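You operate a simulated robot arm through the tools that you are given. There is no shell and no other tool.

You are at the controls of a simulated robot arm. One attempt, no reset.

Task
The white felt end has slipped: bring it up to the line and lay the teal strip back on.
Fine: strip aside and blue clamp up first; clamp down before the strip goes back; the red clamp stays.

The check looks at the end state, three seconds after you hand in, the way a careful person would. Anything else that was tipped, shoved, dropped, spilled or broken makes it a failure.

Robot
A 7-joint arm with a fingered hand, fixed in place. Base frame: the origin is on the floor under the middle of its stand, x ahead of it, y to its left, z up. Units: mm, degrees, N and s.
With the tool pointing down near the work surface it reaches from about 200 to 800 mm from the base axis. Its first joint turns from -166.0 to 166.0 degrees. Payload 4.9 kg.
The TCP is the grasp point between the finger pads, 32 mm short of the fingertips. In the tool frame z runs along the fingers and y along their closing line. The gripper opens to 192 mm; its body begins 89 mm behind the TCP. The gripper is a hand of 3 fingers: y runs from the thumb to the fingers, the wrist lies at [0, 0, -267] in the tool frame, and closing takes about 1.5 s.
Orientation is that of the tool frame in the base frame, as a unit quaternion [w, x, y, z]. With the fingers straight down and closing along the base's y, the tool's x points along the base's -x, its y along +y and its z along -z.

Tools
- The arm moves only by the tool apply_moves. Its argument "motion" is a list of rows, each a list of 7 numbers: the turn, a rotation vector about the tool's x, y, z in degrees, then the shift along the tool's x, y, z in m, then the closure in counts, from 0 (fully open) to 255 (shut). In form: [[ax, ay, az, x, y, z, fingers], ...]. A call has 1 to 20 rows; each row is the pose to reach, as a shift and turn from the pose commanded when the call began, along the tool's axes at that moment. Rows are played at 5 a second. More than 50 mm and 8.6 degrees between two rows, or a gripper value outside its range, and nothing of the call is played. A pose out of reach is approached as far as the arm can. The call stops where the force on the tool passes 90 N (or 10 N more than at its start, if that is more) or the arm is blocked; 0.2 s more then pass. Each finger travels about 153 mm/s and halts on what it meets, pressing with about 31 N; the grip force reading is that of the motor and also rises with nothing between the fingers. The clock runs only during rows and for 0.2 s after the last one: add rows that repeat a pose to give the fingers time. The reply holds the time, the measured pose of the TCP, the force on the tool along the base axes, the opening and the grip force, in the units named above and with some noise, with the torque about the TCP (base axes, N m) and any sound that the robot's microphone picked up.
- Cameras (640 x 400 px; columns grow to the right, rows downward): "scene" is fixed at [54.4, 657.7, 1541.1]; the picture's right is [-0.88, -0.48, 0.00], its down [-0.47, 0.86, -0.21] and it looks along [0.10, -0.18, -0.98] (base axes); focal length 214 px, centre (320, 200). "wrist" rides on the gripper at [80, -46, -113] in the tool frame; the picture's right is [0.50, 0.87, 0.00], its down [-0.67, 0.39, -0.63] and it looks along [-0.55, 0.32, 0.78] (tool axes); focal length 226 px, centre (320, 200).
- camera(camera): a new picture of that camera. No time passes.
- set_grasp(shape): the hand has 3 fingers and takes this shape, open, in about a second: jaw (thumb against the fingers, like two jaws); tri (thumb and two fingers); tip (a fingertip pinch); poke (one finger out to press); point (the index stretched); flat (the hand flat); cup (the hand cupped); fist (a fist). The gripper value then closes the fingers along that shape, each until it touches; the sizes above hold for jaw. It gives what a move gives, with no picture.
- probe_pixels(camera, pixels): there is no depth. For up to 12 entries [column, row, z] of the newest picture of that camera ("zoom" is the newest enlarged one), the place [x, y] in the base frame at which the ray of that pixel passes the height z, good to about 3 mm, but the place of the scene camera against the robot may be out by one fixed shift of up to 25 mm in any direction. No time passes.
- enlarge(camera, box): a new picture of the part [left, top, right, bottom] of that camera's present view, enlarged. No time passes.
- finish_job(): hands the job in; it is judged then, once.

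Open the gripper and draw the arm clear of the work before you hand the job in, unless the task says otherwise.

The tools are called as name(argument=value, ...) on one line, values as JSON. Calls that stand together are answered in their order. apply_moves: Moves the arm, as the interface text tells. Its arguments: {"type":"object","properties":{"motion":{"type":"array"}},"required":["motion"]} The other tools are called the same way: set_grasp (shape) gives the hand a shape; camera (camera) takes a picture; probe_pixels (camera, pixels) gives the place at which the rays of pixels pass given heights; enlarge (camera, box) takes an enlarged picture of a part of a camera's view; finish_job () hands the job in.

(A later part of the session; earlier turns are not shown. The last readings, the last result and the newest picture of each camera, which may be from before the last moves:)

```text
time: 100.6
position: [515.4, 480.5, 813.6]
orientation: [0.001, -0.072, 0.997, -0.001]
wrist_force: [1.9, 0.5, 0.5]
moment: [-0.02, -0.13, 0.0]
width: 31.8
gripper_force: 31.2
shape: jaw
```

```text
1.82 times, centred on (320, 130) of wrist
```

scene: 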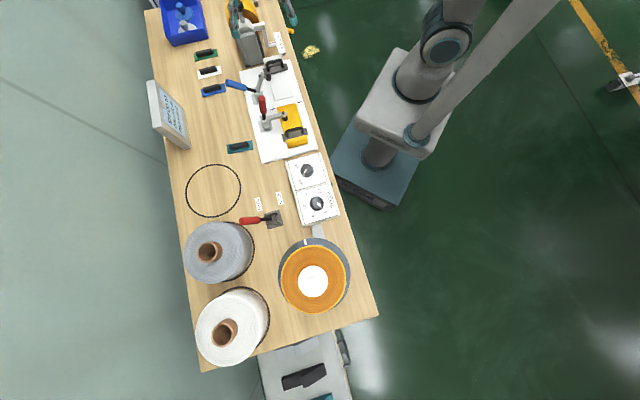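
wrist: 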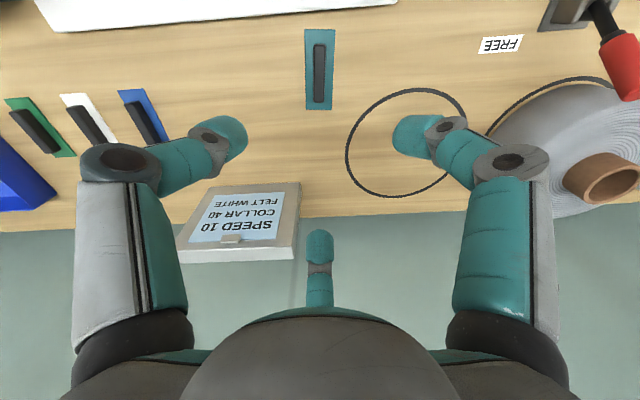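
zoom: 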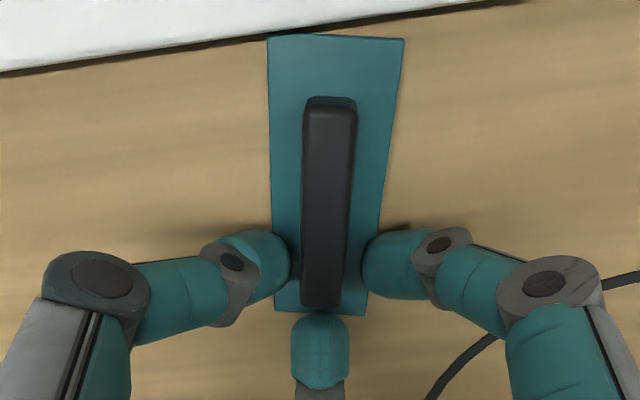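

The fingertips are catching the strip plate's edges (they stop at 31.8 mm, short of the handle), so I am 1-2 mm too low. I open, rise 2.5 mm and re-measure the strip's pose.

apply_moves(motion=[[0, 0, 0, 0, 0, 0, 220], [0, 0, 0, 0, 0, 0, 190], [0, 0, 0, 0, 0, 0, 160], [0, 0, 0, 0, 0, 0, 130], [0, 0, 0, 0, 0, 0, 112], [0, 0, 0, 0, 0, -0.0025, 112], [0, 0, 0, 0, 0, -0.0025, 112]])

enlarge(camera="wrist", box=[180, 20, 460, 240])

```text
time: 102.2
position: [515.6, 480.4, 815.9]
orientation: [0.0, -0.072, 0.997, -0.002]
wrist_force: [-0.3, 0.3, 0.0]
moment: [0.0, 0.0, 0.0]
width: 107.0
gripper_force: 0.1
shape: jaw
```

```text
1.82 times, centred on (320, 130) of wrist
```

zoom: 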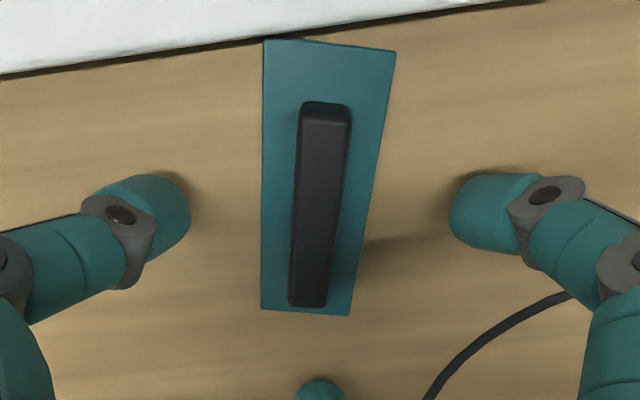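

The strip now lies 5.4 degrees clockwise of the hand, with its handle end near the TCP. I rotate to match it, centre on the handle, and keep this slightly higher level.

apply_moves(motion=[[0, 0, 2.7, -0.0005, -0.0023, 0, 112], [0, 0, 5.4, -0.001, -0.0046, 0, 112], [0, 0, 5.4, -0.001, -0.0046, 0, 112]])

enlarge(camera="wrist", box=[180, 20, 460, 240])

```text
time: 103.0
position: [518.1, 475.9, 816.3]
orientation: [0.001, -0.023, 1.0, -0.001]
wrist_force: [-0.5, 0.0, -0.1]
moment: [0.0, -0.02, -0.01]
width: 106.9
gripper_force: 0.1
shape: jaw
```

```text
1.82 times, centred on (320, 130) of wrist
```

zoom: 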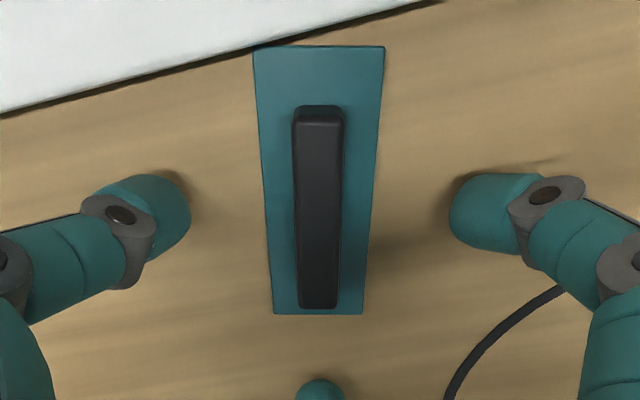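

Square and centred again. I close slowly at this height.

apply_moves(motion=[[0, 0, 0, 0, 0, 0, 140], [0, 0, 0, 0, 0, 0, 165], [0, 0, 0, 0, 0, 0, 185], [0, 0, 0, 0, 0, 0, 200], [0, 0, 0, 0, 0, 0, 208], [0, 0, 0, 0, 0, 0, 216], [0, 0, 0, 0, 0, 0, 224], [0, 0, 0, 0, 0, 0, 232], [0, 0, 0, 0, 0, 0, 240], [0, 0, 0, 0, 0, 0, 255], [0, 0, 0, 0, 0, 0, 255]])

enlarge(camera="wrist", box=[180, 20, 460, 240])

```text
time: 105.4
position: [517.2, 476.8, 815.7]
orientation: [0.001, -0.026, 1.0, -0.001]
wrist_force: [2.5, 1.4, 0.6]
moment: [-0.01, -0.01, 0.1]
width: 20.1
gripper_force: 31.2
shape: jaw
```

```text
1.82 times, centred on (320, 130) of wrist
```

zoom: 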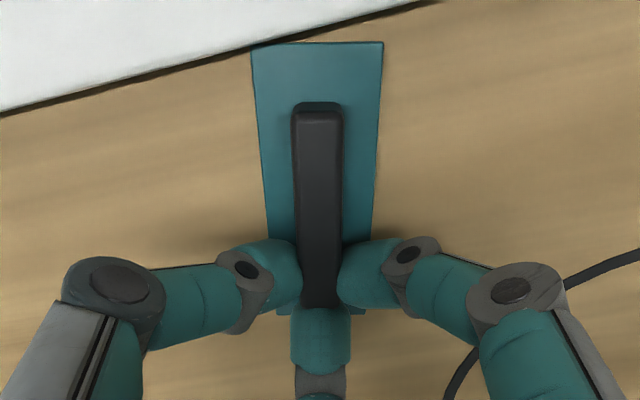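

A proper grip now: 20.1 mm with both near fingers on the handle's sides. I lift 20 mm and check that the strip is level.

apply_moves(motion=[[0, 0, 0, 0, 0, -0.004, 255], [0, 0, 0, 0, 0, -0.01, 255], [0, 0, 0, 0, 0, -0.02, 255], [0, 0, 0, 0, 0, -0.02, 255]])

enlarge(camera="wrist", box=[180, 20, 460, 240])

enlarge(camera="scene", box=[185, 90, 285, 160])

```text
time: 106.4
position: [518.1, 475.8, 836.2]
orientation: [0.0, -0.024, 1.0, -0.002]
wrist_force: [-0.4, -0.3, -0.2]
moment: [0.02, -0.04, -0.02]
width: 19.9
gripper_force: 30.5
shape: jaw
```

```text
1.82 times, centred on (320, 130) of wrist
```

zoom: 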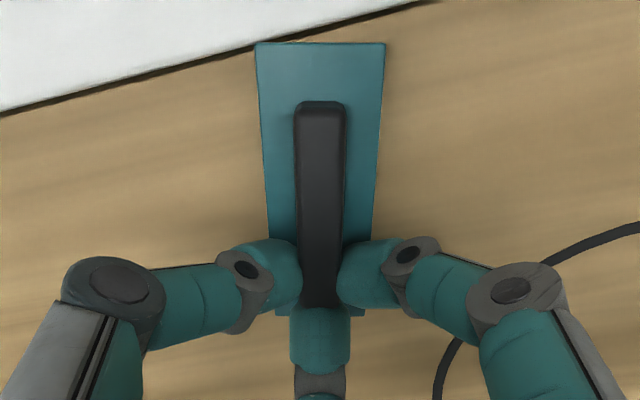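

```text
5.71 times, centred on (235, 125) of scene
```

zoom: 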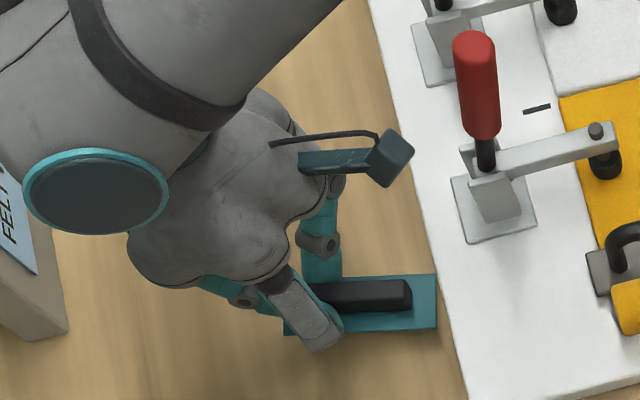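

The strip hangs square and centred in the hand (its centre about 30 mm on the robot side of the TCP). I raise it to z = 1040 and carry it over the joint, turning to put it parallel to the line.

apply_moves(motion=[[0, 0, 0, 0, 0, -0.034, 255], [0, 0, 0, 0, 0, -0.068, 255], [0, 0, 0, 0, 0, -0.102, 255], [0, 0, 0, 0, 0, -0.136, 255], [0, 0, 0, 0, 0, -0.17, 255], [0, 0, 0, 0, 0, -0.204, 255], [0, 0, -1.75, 0.0103, -0.0297, -0.204, 255], [0, 0, -3.5, 0.0205, -0.0593, -0.204, 255], [0, 0, -5.25, 0.0308, -0.089, -0.204, 255], [0, 0, -7, 0.0411, -0.1186, -0.204, 255], [0, 0, -8.75, 0.0514, -0.1483, -0.204, 255], [0, 0, -10.5, 0.0616, -0.1779, -0.204, 255], [0, 0, -12.25, 0.0719, -0.2076, -0.204, 255], [0, 0, -12.25, 0.0719, -0.2076, -0.204, 255]])

camera(camera="wrist")

enlarge(camera="scene", box=[225, 45, 345, 135])

```text
time: 109.4
position: [456.4, 264.2, 1040.0]
orientation: [0.0, -0.13, 0.991, -0.002]
wrist_force: [-0.4, -0.3, -0.6]
moment: [0.0, -0.04, -0.02]
width: 19.9
gripper_force: 30.7
shape: jaw
```

```text
taken
```

wrist: 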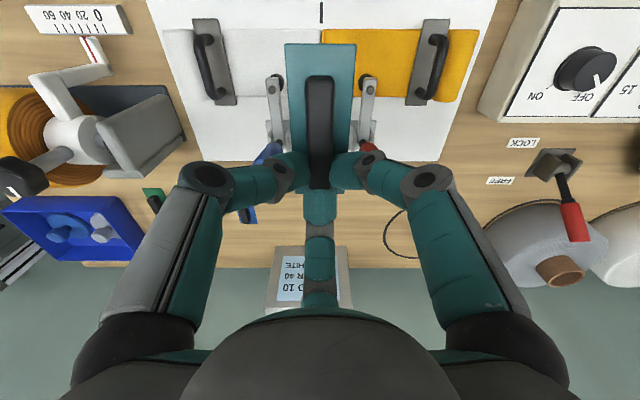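

```text
4.44 times, centred on (285, 90) of scene
```

zoom: 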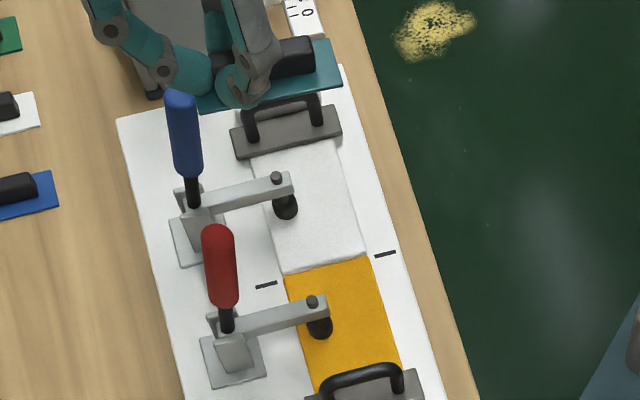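

In this square view the line mark is at (321,12), right above the strip's centre line. I enlarge the top part to compare the columns precisely.

enlarge(camera="wrist", box=[240, 0, 400, 100])

```text
4.00 times, centred on (320, 50) of wrist
```

zoom: 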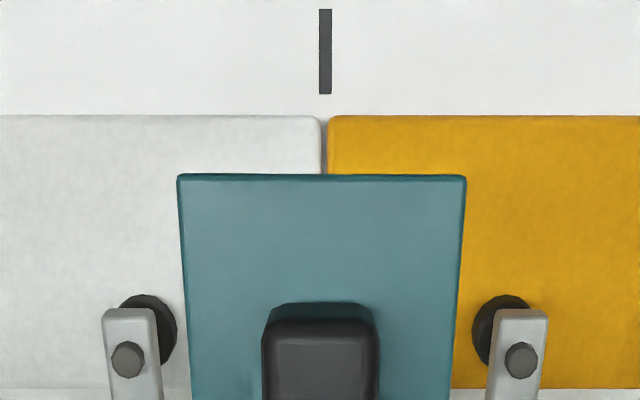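

The line is only about 1.3 mm to the right of the strip's centre, and the mark is parallel to it. I correct that, move 24 mm toward the robot so the fingers clear the clamp arms, and lower to z = 870.

apply_moves(motion=[[0, 0, 0, 0.011, -0.0056, 0, 255], [0, 0, 0, 0.0219, -0.0111, 0, 255], [0, 0, 0, 0.0219, -0.0111, 0.035, 255], [0, 0, 0, 0.0219, -0.0111, 0.07, 255], [0, 0, 0, 0.0219, -0.0111, 0.105, 255], [0, 0, 0, 0.0219, -0.0111, 0.14, 255], [0, 0, 0, 0.0219, -0.0111, 0.17, 255], [0, 0, 0, 0.0219, -0.0111, 0.17, 255]])

camera(camera="wrist")

enlarge(camera="scene", box=[245, 70, 325, 130])

```text
time: 111.2
position: [437.1, 247.9, 867.8]
orientation: [0.0, -0.13, 0.992, -0.002]
wrist_force: [0.2, -0.2, -0.5]
moment: [0.01, 0.02, -0.03]
width: 20.0
gripper_force: 31.2
shape: jaw
```

```text
taken
```

wrist: 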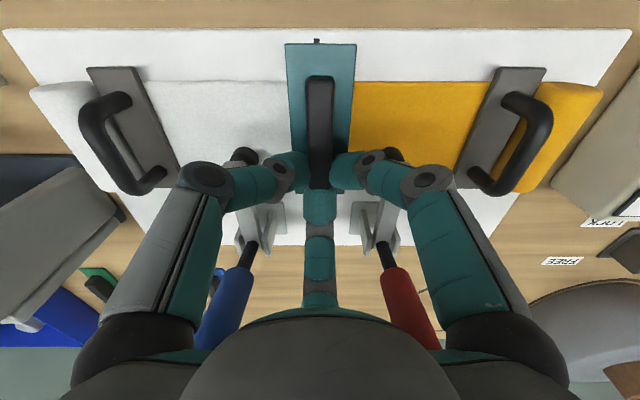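

```text
6.67 times, centred on (285, 100) of scene
```

zoom: 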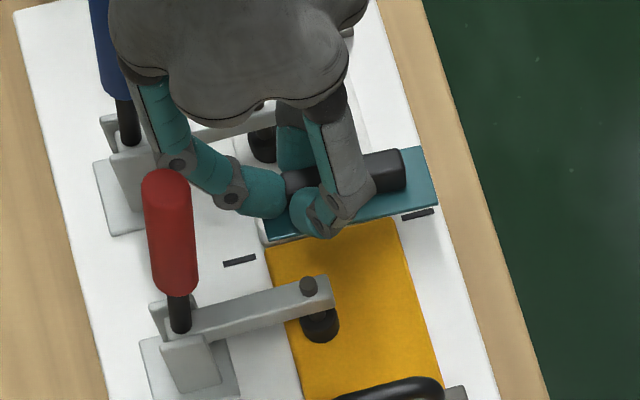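

The strip hangs centrally between the two clamps. I enlarge the near end where the mark peeks out at (317,41) to check the centring.

enlarge(camera="wrist", box=[260, 20, 380, 110])

enlarge(camera="wrist", box=[200, 120, 440, 260])

```text
4.44 times, centred on (320, 65) of wrist
```

zoom: 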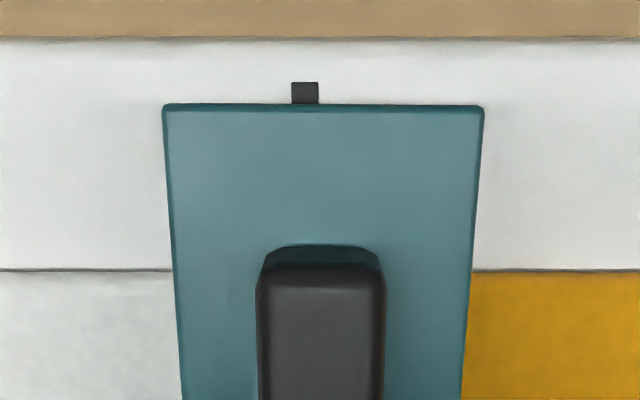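

```text
2.67 times, centred on (320, 190) of wrist
```

zoom: 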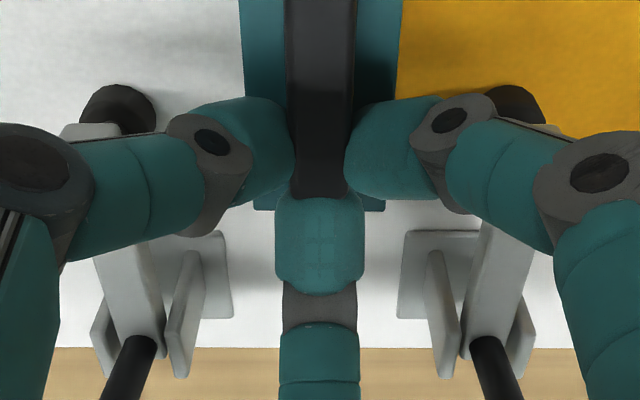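

Closer up, the mark sits about 2.5 mm left of the strip's centre, and I want a little more room to the clamp arms. I shift 2.4 mm toward white and 6 mm toward the robot, then lower to about z = 848.

apply_moves(motion=[[0, 0, 0, 0.002, -0.0026, 0, 255], [0, 0, 0, 0.004, -0.0051, 0, 255], [0, 0, 0, 0.004, -0.0051, 0.008, 255], [0, 0, 0, 0.004, -0.0051, 0.016, 255], [0, 0, 0, 0.004, -0.0051, 0.02, 255], [0, 0, 0, 0.004, -0.0051, 0.02, 255]])

camera(camera="wrist")

enlarge(camera="wrist", box=[200, 110, 440, 250])

enlarge(camera="scene", box=[245, 70, 325, 130])

```text
time: 112.6
position: [434.0, 242.1, 850.6]
orientation: [0.0, -0.131, 0.991, -0.002]
wrist_force: [0.5, 0.5, -0.6]
moment: [0.02, -0.03, 0.04]
width: 20.0
gripper_force: 30.7
shape: jaw
```

```text
taken
```

wrist: 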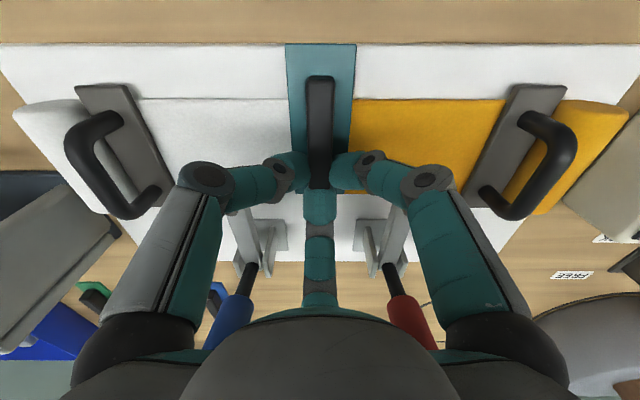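

```text
2.67 times, centred on (320, 180) of wrist
```

zoom: 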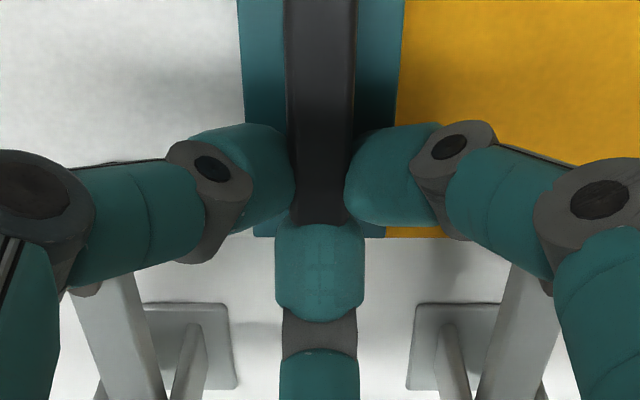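

```text
6.67 times, centred on (285, 100) of scene
```

zoom: 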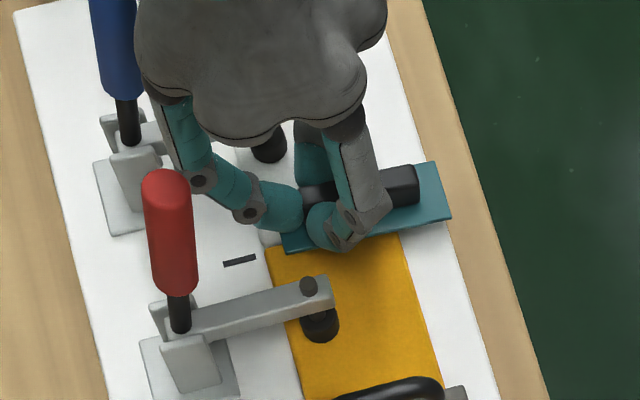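

No contact, and the fingers stay on the robot side of the clamp arms. I lower in 1 mm steps toward the felt.

apply_moves(motion=[[0, 0, 0, 0, 0, 0.001, 255], [0, 0, 0, 0, 0, 0.002, 255], [0, 0, 0, 0, 0, 0.003, 255], [0, 0, 0, 0, 0, 0.004, 255], [0, 0, 0, 0, 0, 0.005, 255], [0, 0, 0, 0, 0, 0.005, 255]])

enlarge(camera="wrist", box=[260, 20, 380, 110])

```text
time: 114.0
position: [434.4, 242.2, 845.5]
orientation: [0.0, -0.131, 0.991, -0.001]
wrist_force: [0.2, -1.3, -0.7]
moment: [0.04, -0.03, 0.0]
width: 20.0
gripper_force: 30.9
shape: jaw
```

```text
4.44 times, centred on (320, 65) of wrist
```

zoom: 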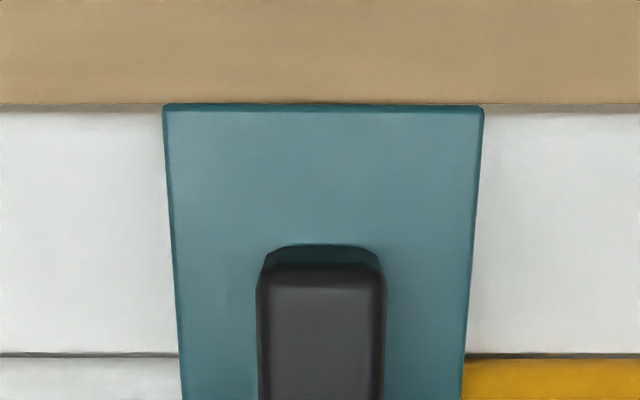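

Still free. I lower 3 mm more in 1 mm steps.

apply_moves(motion=[[0, 0, 0, 0, 0, 0.001, 255], [0, 0, 0, 0, 0, 0.002, 255], [0, 0, 0, 0, 0, 0.003, 255], [0, 0, 0, 0, 0, 0.003, 255]])

enlarge(camera="wrist", box=[260, 20, 380, 110])

```text
time: 115.0
position: [433.9, 241.3, 842.9]
orientation: [0.001, -0.131, 0.991, -0.002]
wrist_force: [1.2, 0.7, -0.1]
moment: [0.01, 0.0, -0.04]
width: 19.9
gripper_force: 30.8
shape: jaw
```

```text
4.44 times, centred on (320, 65) of wrist
```

zoom: 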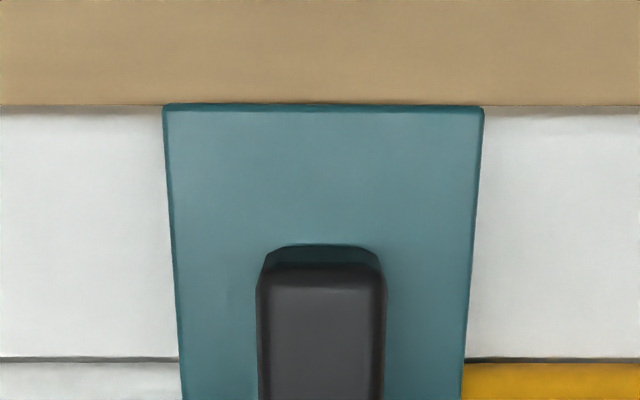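

Not yet in contact. I go on 1 mm at a time.

apply_moves(motion=[[0, 0, 0, 0, 0, 0.001, 255], [0, 0, 0, 0, 0, 0.002, 255], [0, 0, 0, 0, 0, 0.002, 255]])

enlarge(camera="wrist", box=[260, 20, 380, 110])

```text
time: 115.8
position: [433.5, 242.3, 841.3]
orientation: [0.0, -0.131, 0.991, -0.001]
wrist_force: [0.1, -0.4, -0.5]
moment: [0.01, -0.01, 0.01]
width: 20.0
gripper_force: 31.1
shape: jaw
```

```text
4.44 times, centred on (320, 65) of wrist
```

zoom: 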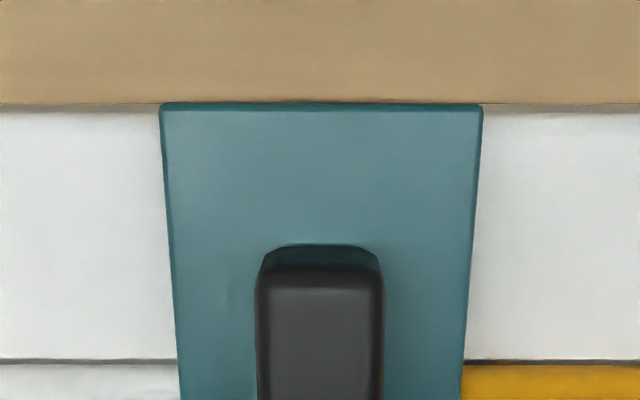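

The strip's outline shifted by a pixel or two, a sign of first contact. I lower 1.5 mm more and read the force.

apply_moves(motion=[[0, 0, 0, 0, 0, 0.0008, 255], [0, 0, 0, 0, 0, 0.0015, 255], [0, 0, 0, 0, 0, 0.0015, 255]])

enlarge(camera="wrist", box=[260, 20, 380, 110])

enlarge(camera="scene", box=[255, 80, 325, 125])

```text
time: 116.6
position: [434.3, 242.3, 838.1]
orientation: [0.001, -0.131, 0.991, -0.001]
wrist_force: [0.5, 0.6, 2.4]
moment: [-0.04, 0.04, 0.0]
width: 20.0
gripper_force: 31.6
shape: jaw
```

```text
4.44 times, centred on (320, 65) of wrist
```

zoom: 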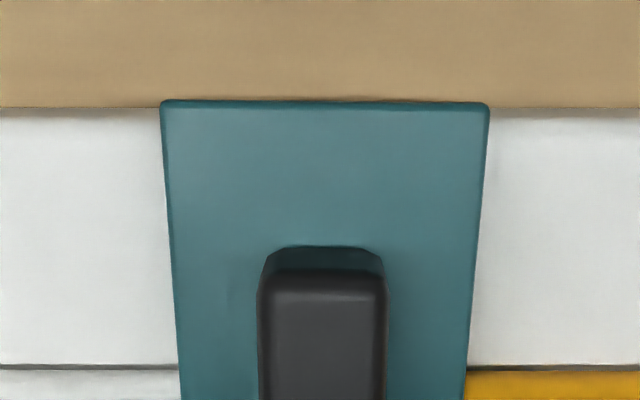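

```text
8.89 times, centred on (290, 102) of scene
```

zoom: 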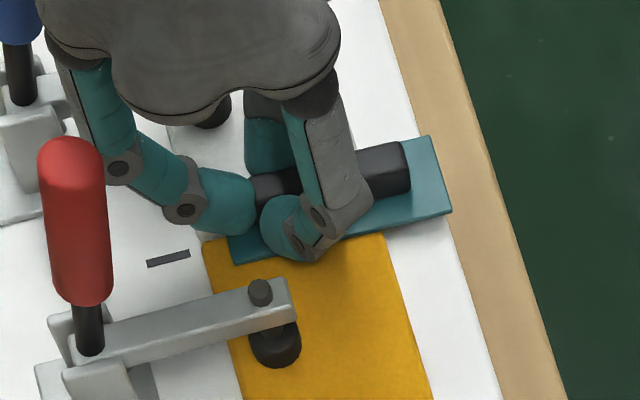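

The strip is seated on the felt (2.4 N). I open only to about 45 mm, to stay clear of the clamps, and rise straight up.

apply_moves(motion=[[0, 0, 0, 0, 0, -0.0005, 245], [0, 0, 0, 0, 0, -0.0005, 232], [0, 0, 0, 0, 0, -0.0005, 222], [0, 0, 0, 0, 0, -0.0005, 212], [0, 0, 0, 0, 0, -0.0005, 202], [0, 0, 0, 0, 0, -0.0005, 195], [0, 0, 0, 0, 0, -0.0005, 195]])

enlarge(camera="wrist", box=[180, 20, 460, 240])

enlarge(camera="scene", box=[255, 80, 325, 125])

```text
time: 118.2
position: [434.5, 241.3, 839.2]
orientation: [0.001, -0.13, 0.992, -0.001]
wrist_force: [-0.9, 0.9, 0.0]
moment: [0.01, 0.0, -0.01]
width: 44.7
gripper_force: 0.2
shape: jaw
```

```text
1.82 times, centred on (320, 130) of wrist
```

zoom: 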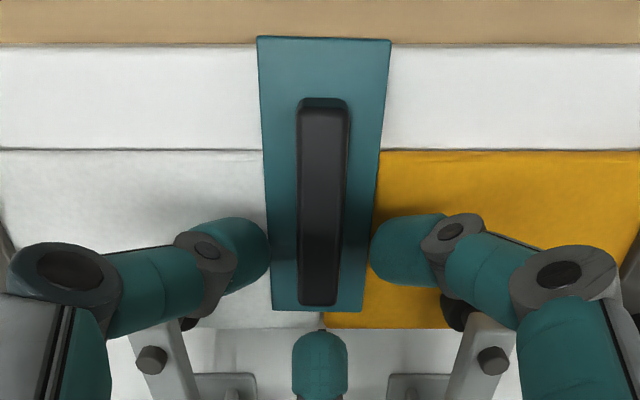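

```text
8.89 times, centred on (290, 102) of scene
```

zoom: 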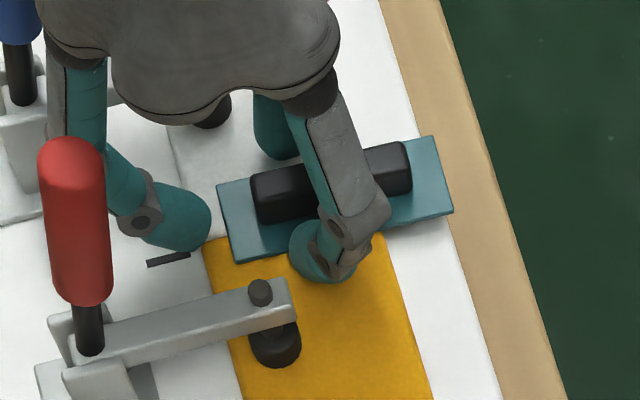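

Released; the strip rests over the seam, only shifted toward the robot for now. I rise straight up to a safe height.

apply_moves(motion=[[0, 0, 0, 0, 0, -0.01, 195], [0, 0, 0, 0, 0, -0.03, 195], [0, 0, 0, 0, 0, -0.065, 195], [0, 0, 0, 0, 0, -0.1, 195], [0, 0, 0, 0, 0, -0.14, 195], [0, 0, 0, 0, 0, -0.18, 195], [0, 0, 0, 0, 0, -0.18, 195]])

camera(camera="wrist")

enlarge(camera="wrist", box=[250, 20, 410, 160])

enlarge(camera="scene", box=[255, 80, 325, 125])

```text
time: 119.8
position: [435.0, 241.9, 1021.4]
orientation: [0.0, -0.131, 0.991, -0.002]
wrist_force: [-0.3, -0.3, 0.4]
moment: [0.01, -0.01, 0.01]
width: 44.8
gripper_force: 0.0
shape: jaw
```

```text
taken
```

wrist: 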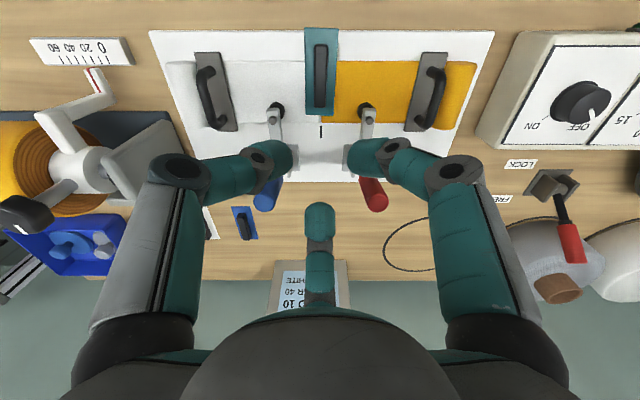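

```text
2.86 times, centred on (330, 90) of wrist
```

zoom: 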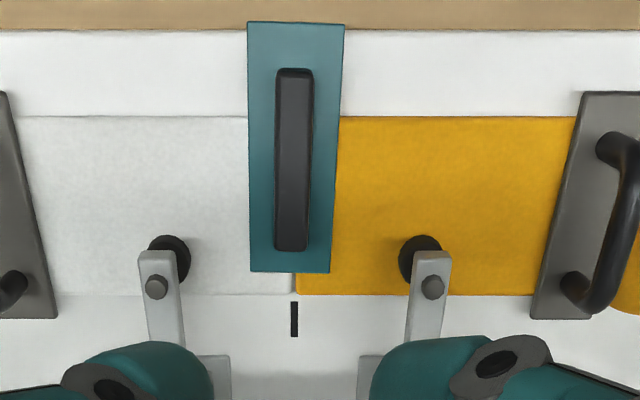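

```text
8.89 times, centred on (290, 102) of scene
```

zoom: 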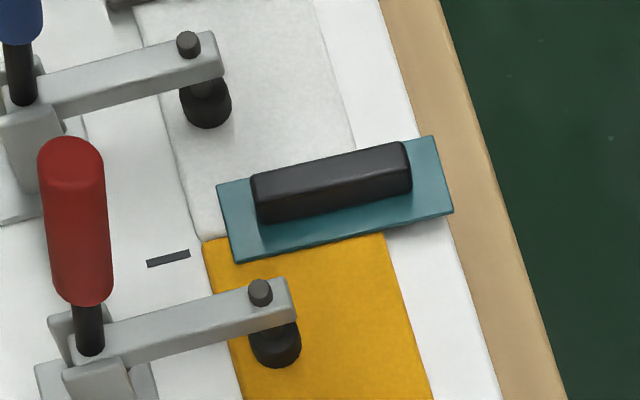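

The strip is centred on the seam (mark at zoom column 294, strip centre 296 at the near end and 290 at the far end), about 26 mm too far toward the robot. I will push it along the seam with one finger on the handle's near end, so I turn the hand, go to the robot side and take the poke shape.

apply_moves(motion=[[0, 0, 7.5, 0.0091, -0.0055, 0, 195], [0, 0, 15, 0.0181, -0.011, 0, 195], [0, 0, 22.5, 0.0272, -0.0165, 0, 195], [0, 0, 30, 0.0363, -0.022, 0, 195], [0, 0, 37.5, 0.0453, -0.0274, 0, 195], [0, 0, 45, 0.0544, -0.0329, 0, 195], [0, 0, 52.5, 0.0634, -0.0384, 0, 195], [0, 0, 60, 0.0725, -0.0439, 0, 195], [0, 0, 60, 0.0725, -0.0439, 0, 195]])

set_grasp(shape="poke")

camera(camera="wrist")

enlarge(camera="scene", box=[255, 70, 345, 130])

```text
time: 121.8
position: [375.8, 181.2, 1020.4]
orientation: [0.001, 0.384, 0.923, -0.002]
wrist_force: [0.2, 0.5, 0.3]
moment: [-0.02, 0.02, 0.01]
width: 45.0
gripper_force: 0.1
shape: jaw
```

```text
time: 122.7
position: [376.5, 181.9, 1020.6]
orientation: [0.001, 0.383, 0.924, -0.002]
wrist_force: [0.2, -1.3, -0.2]
moment: [-0.03, 0.0, 0.03]
width: 0.0
gripper_force: 0.0
shape: poke
```

```text
taken
```

wrist: 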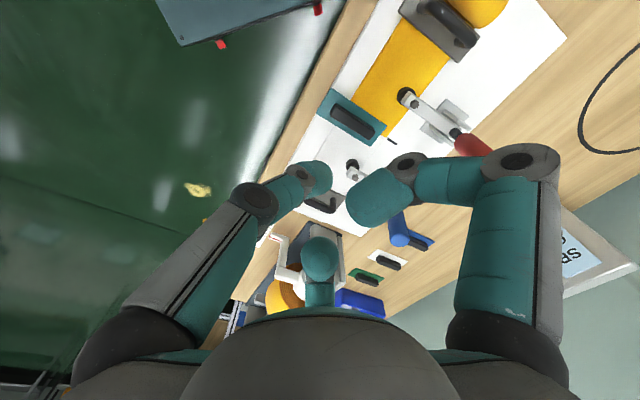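

```text
6.67 times, centred on (300, 100) of scene
```

zoom: 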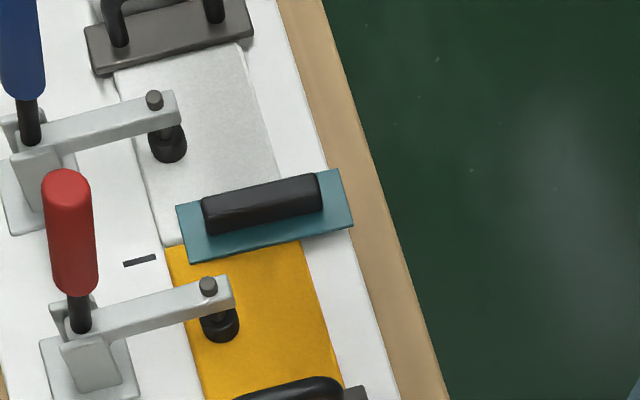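

Ready in poke above the robot side of the strip. I descend to z = 862 and check the line-up with the handle's near end.

apply_moves(motion=[[0, 0, 0, 0, 0, 0.04, 0], [0, 0, 0, 0, 0, 0.08, 0], [0, 0, 0, 0, 0, 0.12, 0], [0, 0, 0, 0, 0, 0.145, 0], [0, 0, 0, 0, 0, 0.158, 0], [0, 0, 0, 0, 0, 0.158, 0]])

camera(camera="wrist")

enlarge(camera="scene", box=[265, 75, 335, 125])

```text
time: 124.1
position: [374.8, 182.1, 862.2]
orientation: [0.001, 0.383, 0.924, -0.001]
wrist_force: [0.3, 0.1, -0.2]
moment: [0.01, -0.03, -0.03]
width: 0.0
gripper_force: 0.0
shape: poke
```

```text
taken
```

wrist: 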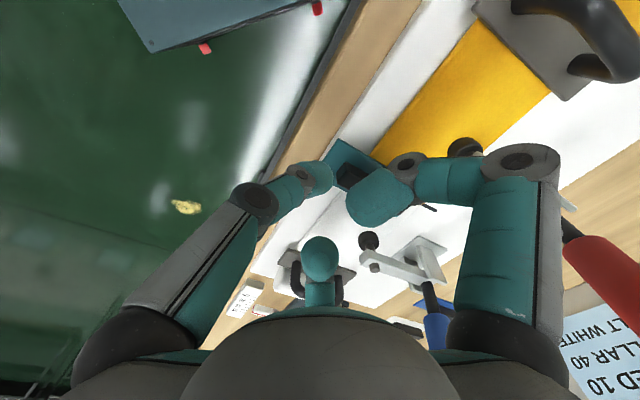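

```text
8.00 times, centred on (300, 100) of scene
```

zoom: 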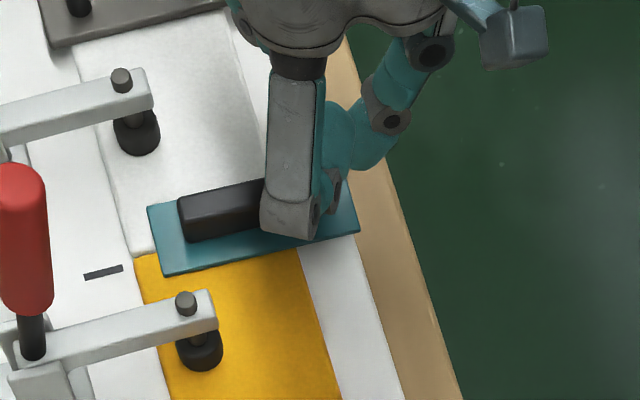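

I enlarge around the thumb tip to see its line-up with the handle.

enlarge(camera="wrist", box=[260, 110, 420, 240])

```text
3.08 times, centred on (340, 175) of wrist
```

zoom: 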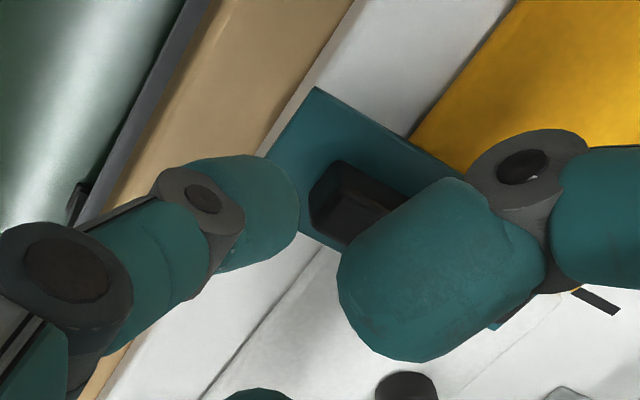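

By this view the thumb is about 3 mm to the yellow side of the handle's centre. I shift 4.3 mm toward white (a slight left bias straightens the small rotation), lower to z = 841, and advance to the handle.

apply_moves(motion=[[0, 0, 0, -0.0043, 0, 0.007, 0], [0, 0, 0, -0.0043, 0, 0.014, 0], [0, 0, 0, -0.0043, 0, 0.021, 0], [0, 0, 0, -0.0043, 0.004, 0.021, 0], [0, 0, 0, -0.0043, 0.008, 0.021, 0], [0, 0, 0, -0.0043, 0.008, 0.021, 0]])

enlarge(camera="wrist", box=[260, 110, 420, 240])

enlarge(camera="scene", box=[265, 75, 335, 125])

```text
time: 125.5
position: [385.2, 182.8, 841.4]
orientation: [0.0, 0.383, 0.924, -0.002]
wrist_force: [0.4, 0.0, -0.2]
moment: [-0.01, 0.0, -0.02]
width: 0.0
gripper_force: 0.1
shape: poke
```

```text
3.08 times, centred on (340, 175) of wrist
```

zoom: 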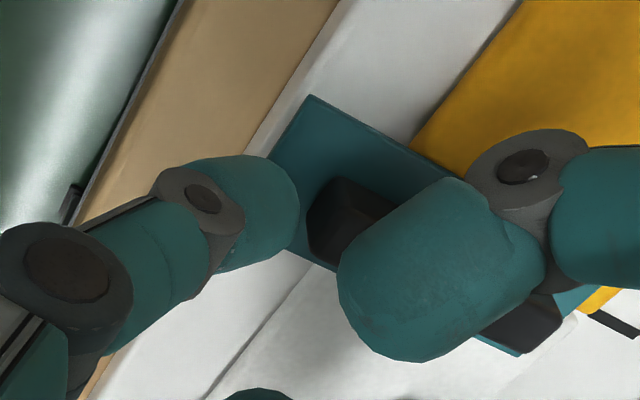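

```text
8.00 times, centred on (300, 100) of scene
```

zoom: 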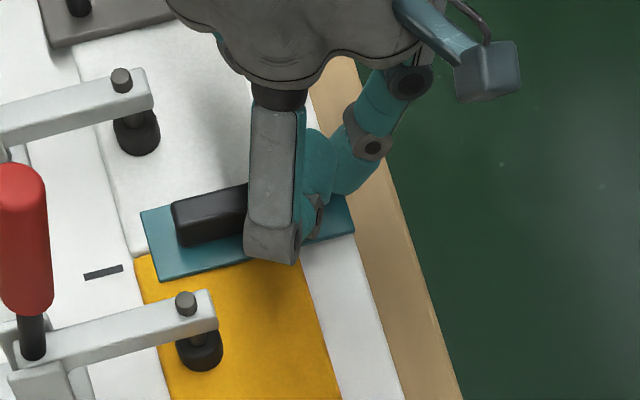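

The thumb has reached the handle and the strip slid about 3 mm along the seam, freely. I push on 8 mm in small steps and check its angle.

apply_moves(motion=[[0, 0, 0, 0, 0.002, 0, 0], [0, 0, 0, 0, 0.004, 0, 0], [0, 0, 0, 0, 0.006, 0, 0], [0, 0, 0, 0, 0.008, 0, 0], [0, 0, 0, 0, 0.008, 0, 0]])

enlarge(camera="scene", box=[265, 75, 335, 125])

enlarge(camera="wrist", box=[260, 110, 460, 270])

```text
time: 126.7
position: [389.9, 189.1, 841.8]
orientation: [0.002, 0.383, 0.924, 0.0]
wrist_force: [0.0, -0.5, 0.4]
moment: [0.0, -0.04, -0.02]
width: 0.0
gripper_force: 0.0
shape: poke
```

```text
8.00 times, centred on (300, 100) of scene
```

zoom: 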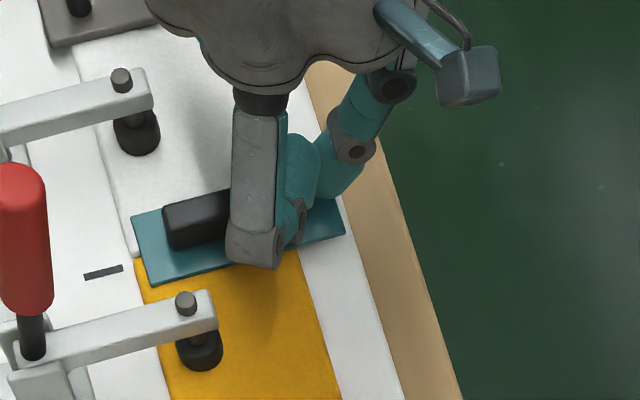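

```text
2.50 times, centred on (360, 190) of wrist
```

zoom: 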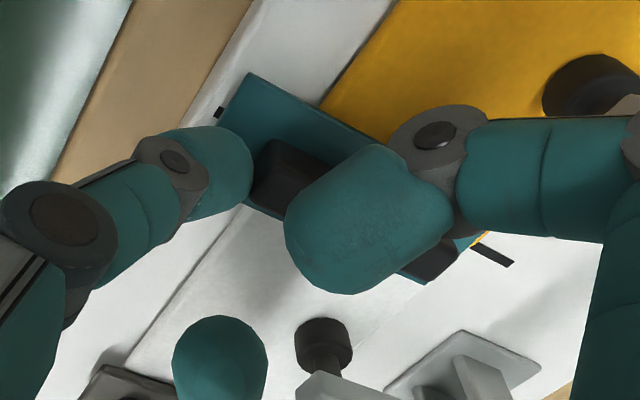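

The strip slides well but has turned about 1.3 degrees past parallel. I back off, shift the contact 4 mm toward yellow to counter this, and push another 8 mm.

apply_moves(motion=[[0, 0, 0, 0, -0.004, 0, 0], [0, 0, 0, 0.004, -0.004, 0, 0], [0, 0, 0, 0.004, 0, 0, 0], [0, 0, 0, 0.004, 0.003, 0, 0], [0, 0, 0, 0.004, 0.006, 0, 0], [0, 0, 0, 0.004, 0.008, 0, 0], [0, 0, 0, 0.004, 0.008, 0, 0]])

enlarge(camera="scene", box=[265, 75, 335, 125])

enlarge(camera="scene", box=[272, 92, 312, 116])

```text
time: 128.3
position: [393.0, 197.8, 840.4]
orientation: [0.001, 0.382, 0.924, -0.001]
wrist_force: [-1.3, -0.1, -0.3]
moment: [0.02, -0.01, 0.0]
width: 0.2
gripper_force: 0.0
shape: poke
```

```text
8.00 times, centred on (300, 100) of scene
```

zoom: 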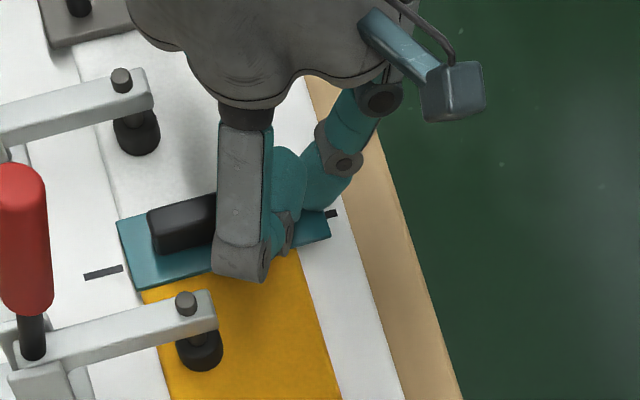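

```text
16.00 times, centred on (292, 104) of scene
```

zoom: 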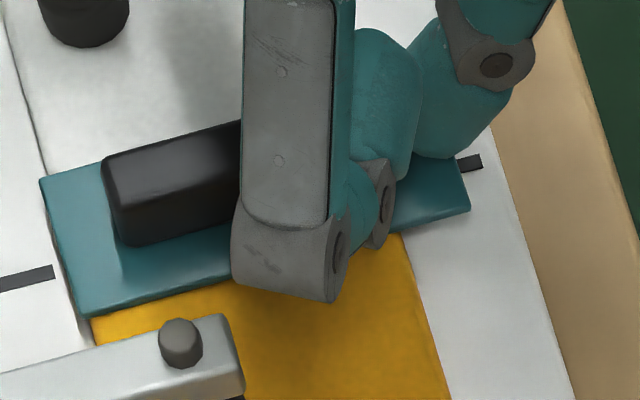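

The strip's far end is about 10 mm short of where it should be (centred on the felts), and it is straightening with this contact. I push 6 mm more and check.

apply_moves(motion=[[0, 0, 0, 0, 0.002, 0, 0], [0, 0, 0, 0, 0.004, 0, 0], [0, 0, 0, 0, 0.006, 0, 0], [0, 0, 0, 0, 0.006, 0, 0]])

enlarge(camera="scene", box=[272, 92, 312, 116])

```text
time: 129.3
position: [396.5, 203.0, 840.5]
orientation: [0.001, 0.383, 0.924, 0.0]
wrist_force: [0.5, -0.8, -0.2]
moment: [0.0, 0.04, 0.0]
width: 0.0
gripper_force: 0.1
shape: poke
```

```text
16.00 times, centred on (292, 104) of scene
```

zoom: 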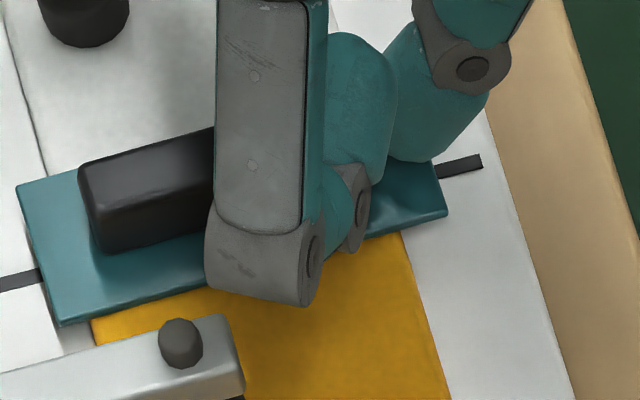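

It has turned about 1.6 degrees with the near end toward white, so I must push nearer the yellow side of the handle's end. I back off, shift 5 mm toward yellow and push the last 5 mm.

apply_moves(motion=[[0, 0, 0, 0, -0.004, 0, 0], [0, 0, 0, 0.0025, -0.004, 0, 0], [0, 0, 0, 0.005, -0.004, 0, 0], [0, 0, 0, 0.005, 0, 0, 0], [0, 0, 0, 0.005, 0.002, 0, 0], [0, 0, 0, 0.005, 0.0035, 0, 0], [0, 0, 0, 0.005, 0.005, 0, 0], [0, 0, 0, 0.005, 0.005, 0, 0]])

enlarge(camera="scene", box=[272, 92, 312, 116])

enlarge(camera="wrist", box=[260, 110, 460, 270])

```text
time: 131.1
position: [396.6, 208.1, 840.7]
orientation: [0.001, 0.383, 0.924, -0.001]
wrist_force: [-0.2, -0.4, 0.4]
moment: [0.04, 0.02, 0.01]
width: 0.0
gripper_force: 0.1
shape: poke
```

```text
16.00 times, centred on (292, 104) of scene
```

zoom: 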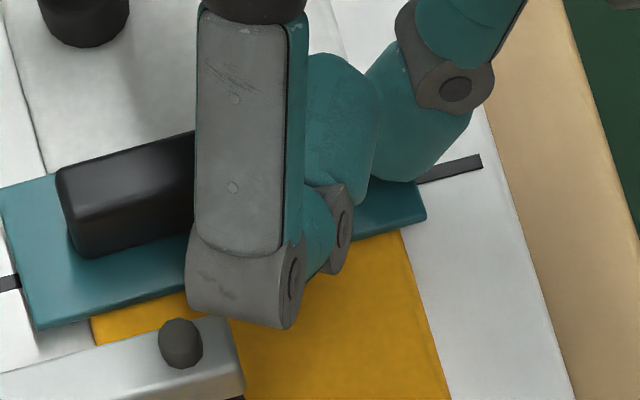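

```text
2.50 times, centred on (360, 190) of wrist
```

zoom: 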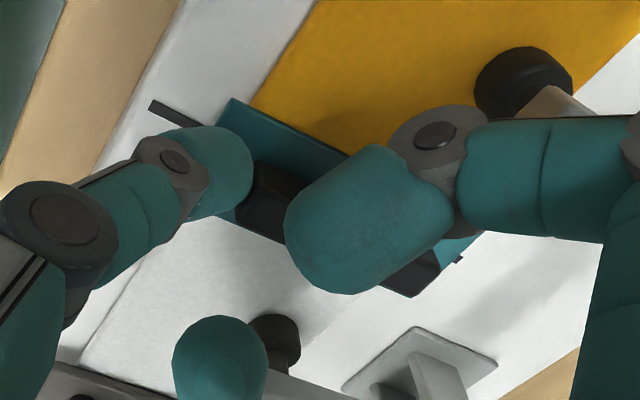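

The strip's position along the seam is now right (mark visible 16 mm beyond its near end), but it is still about 1.4 degrees off. I back off, rise, and take a square view from above to measure it properly.

apply_moves(motion=[[0, 0, 0, 0, -0.006, 0, 0], [0, 0, 0, 0, -0.012, -0.01, 0], [0, 0, 0, 0, -0.012, -0.04, 0], [0, 0, 0, 0, -0.012, -0.08, 0], [0, 0, 0, 0, -0.012, -0.12, 0], [0, 0, 0, 0, -0.012, -0.16, 0], [0, 0, -7.5, 0, -0.002, -0.18, 0], [0, 0, -15, 0, 0.008, -0.18, 0], [0, 0, -22.5, 0, 0.018, -0.18, 0], [0, 0, -30, 0, 0.028, -0.18, 0], [0, 0, -37.5, 0, 0.035, -0.18, 0], [0, 0, -45, 0, 0.042, -0.18, 0], [0, 0, -52.5, 0, 0.048, -0.18, 0], [0, 0, -60, 0, 0.05, -0.18, 0], [0, 0, -60, 0, 0.05, -0.18, 0]])

camera(camera="wrist")

enlarge(camera="wrist", box=[250, 20, 410, 160])

enlarge(camera="scene", box=[272, 92, 312, 116])

```text
time: 134.3
position: [430.9, 245.3, 1021.0]
orientation: [0.001, -0.132, 0.991, -0.001]
wrist_force: [-0.7, -0.2, -0.5]
moment: [0.0, 0.0, -0.01]
width: 0.2
gripper_force: 0.0
shape: poke
```

```text
taken
```

wrist: 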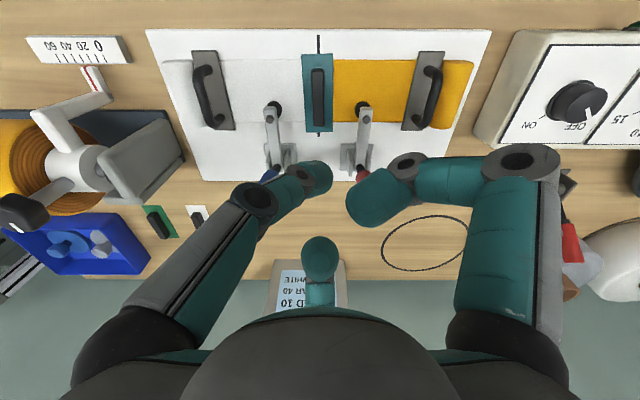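

```text
2.86 times, centred on (330, 90) of wrist
```

zoom: 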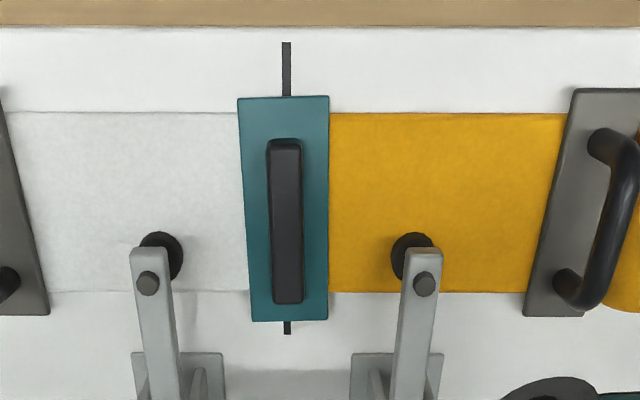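

```text
16.00 times, centred on (292, 104) of scene
```

zoom: 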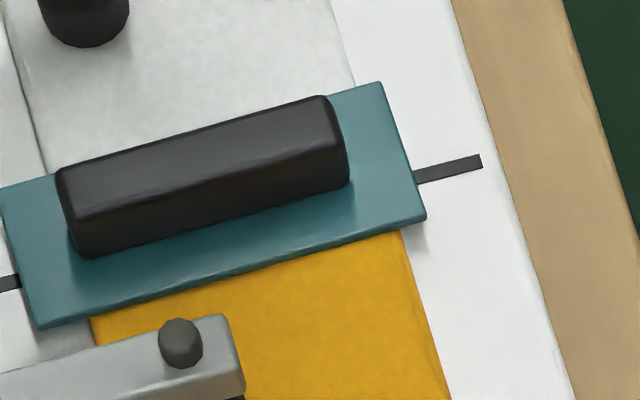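

The square view shows the strip centred on the line (marks at column 287; strip centre 283 at the near end, 290 at the far end), with about 1.9 degrees of skew. A gentle sideways nudge of about 2 mm at the handle's near end will square it, so I turn the hand to push toward yellow and descend beside the handle.

apply_moves(motion=[[0, 0, -7.5, 0.0041, -0.0106, 0, 0], [0, 0, -15, 0.0082, -0.0212, 0, 0], [0, 0, -22.5, 0.0122, -0.0318, 0, 0], [0, 0, -30, 0.0163, -0.0424, 0, 0], [0, 0, -30, 0.0163, -0.0424, 0.04, 0], [0, 0, -30, 0.0163, -0.0424, 0.08, 0], [0, 0, -30, 0.0163, -0.0424, 0.12, 0], [0, 0, -30, 0.0163, -0.0424, 0.155, 0], [0, 0, -30, 0.0163, -0.0424, 0.155, 0]])

camera(camera="wrist")

enlarge(camera="wrist", box=[240, 100, 400, 230])

enlarge(camera="scene", box=[265, 75, 335, 125])

```text
time: 136.3
position: [428.8, 198.4, 864.5]
orientation: [0.001, -0.383, 0.924, -0.001]
wrist_force: [0.1, 0.1, -0.1]
moment: [0.0, -0.04, -0.02]
width: 0.1
gripper_force: 0.0
shape: poke
```

```text
taken
```

wrist: 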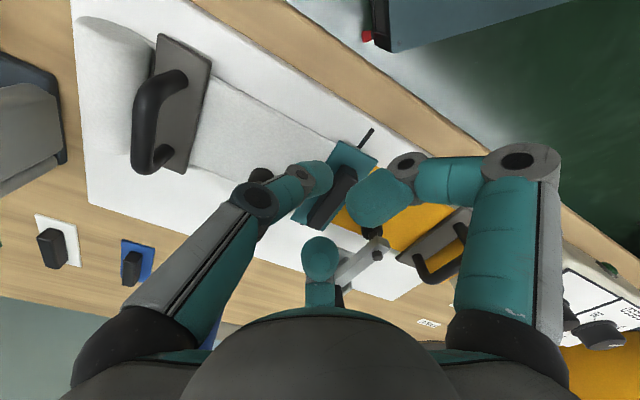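

```text
3.08 times, centred on (320, 165) of wrist
```

zoom: 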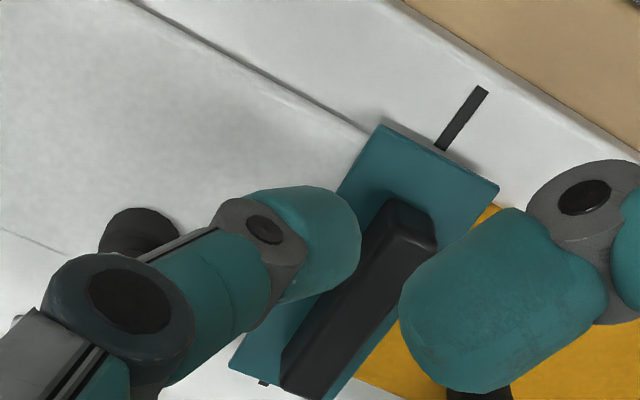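

```text
8.00 times, centred on (300, 100) of scene
```

zoom: 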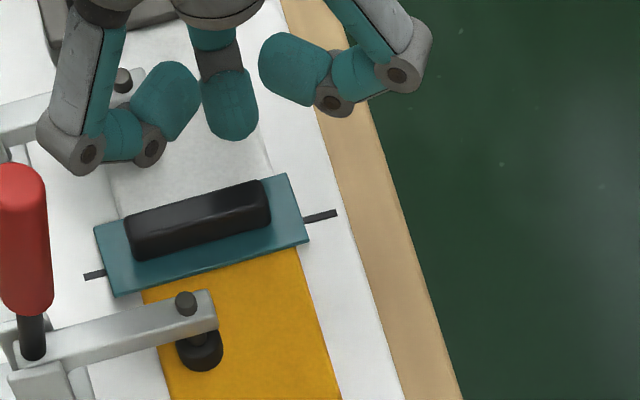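

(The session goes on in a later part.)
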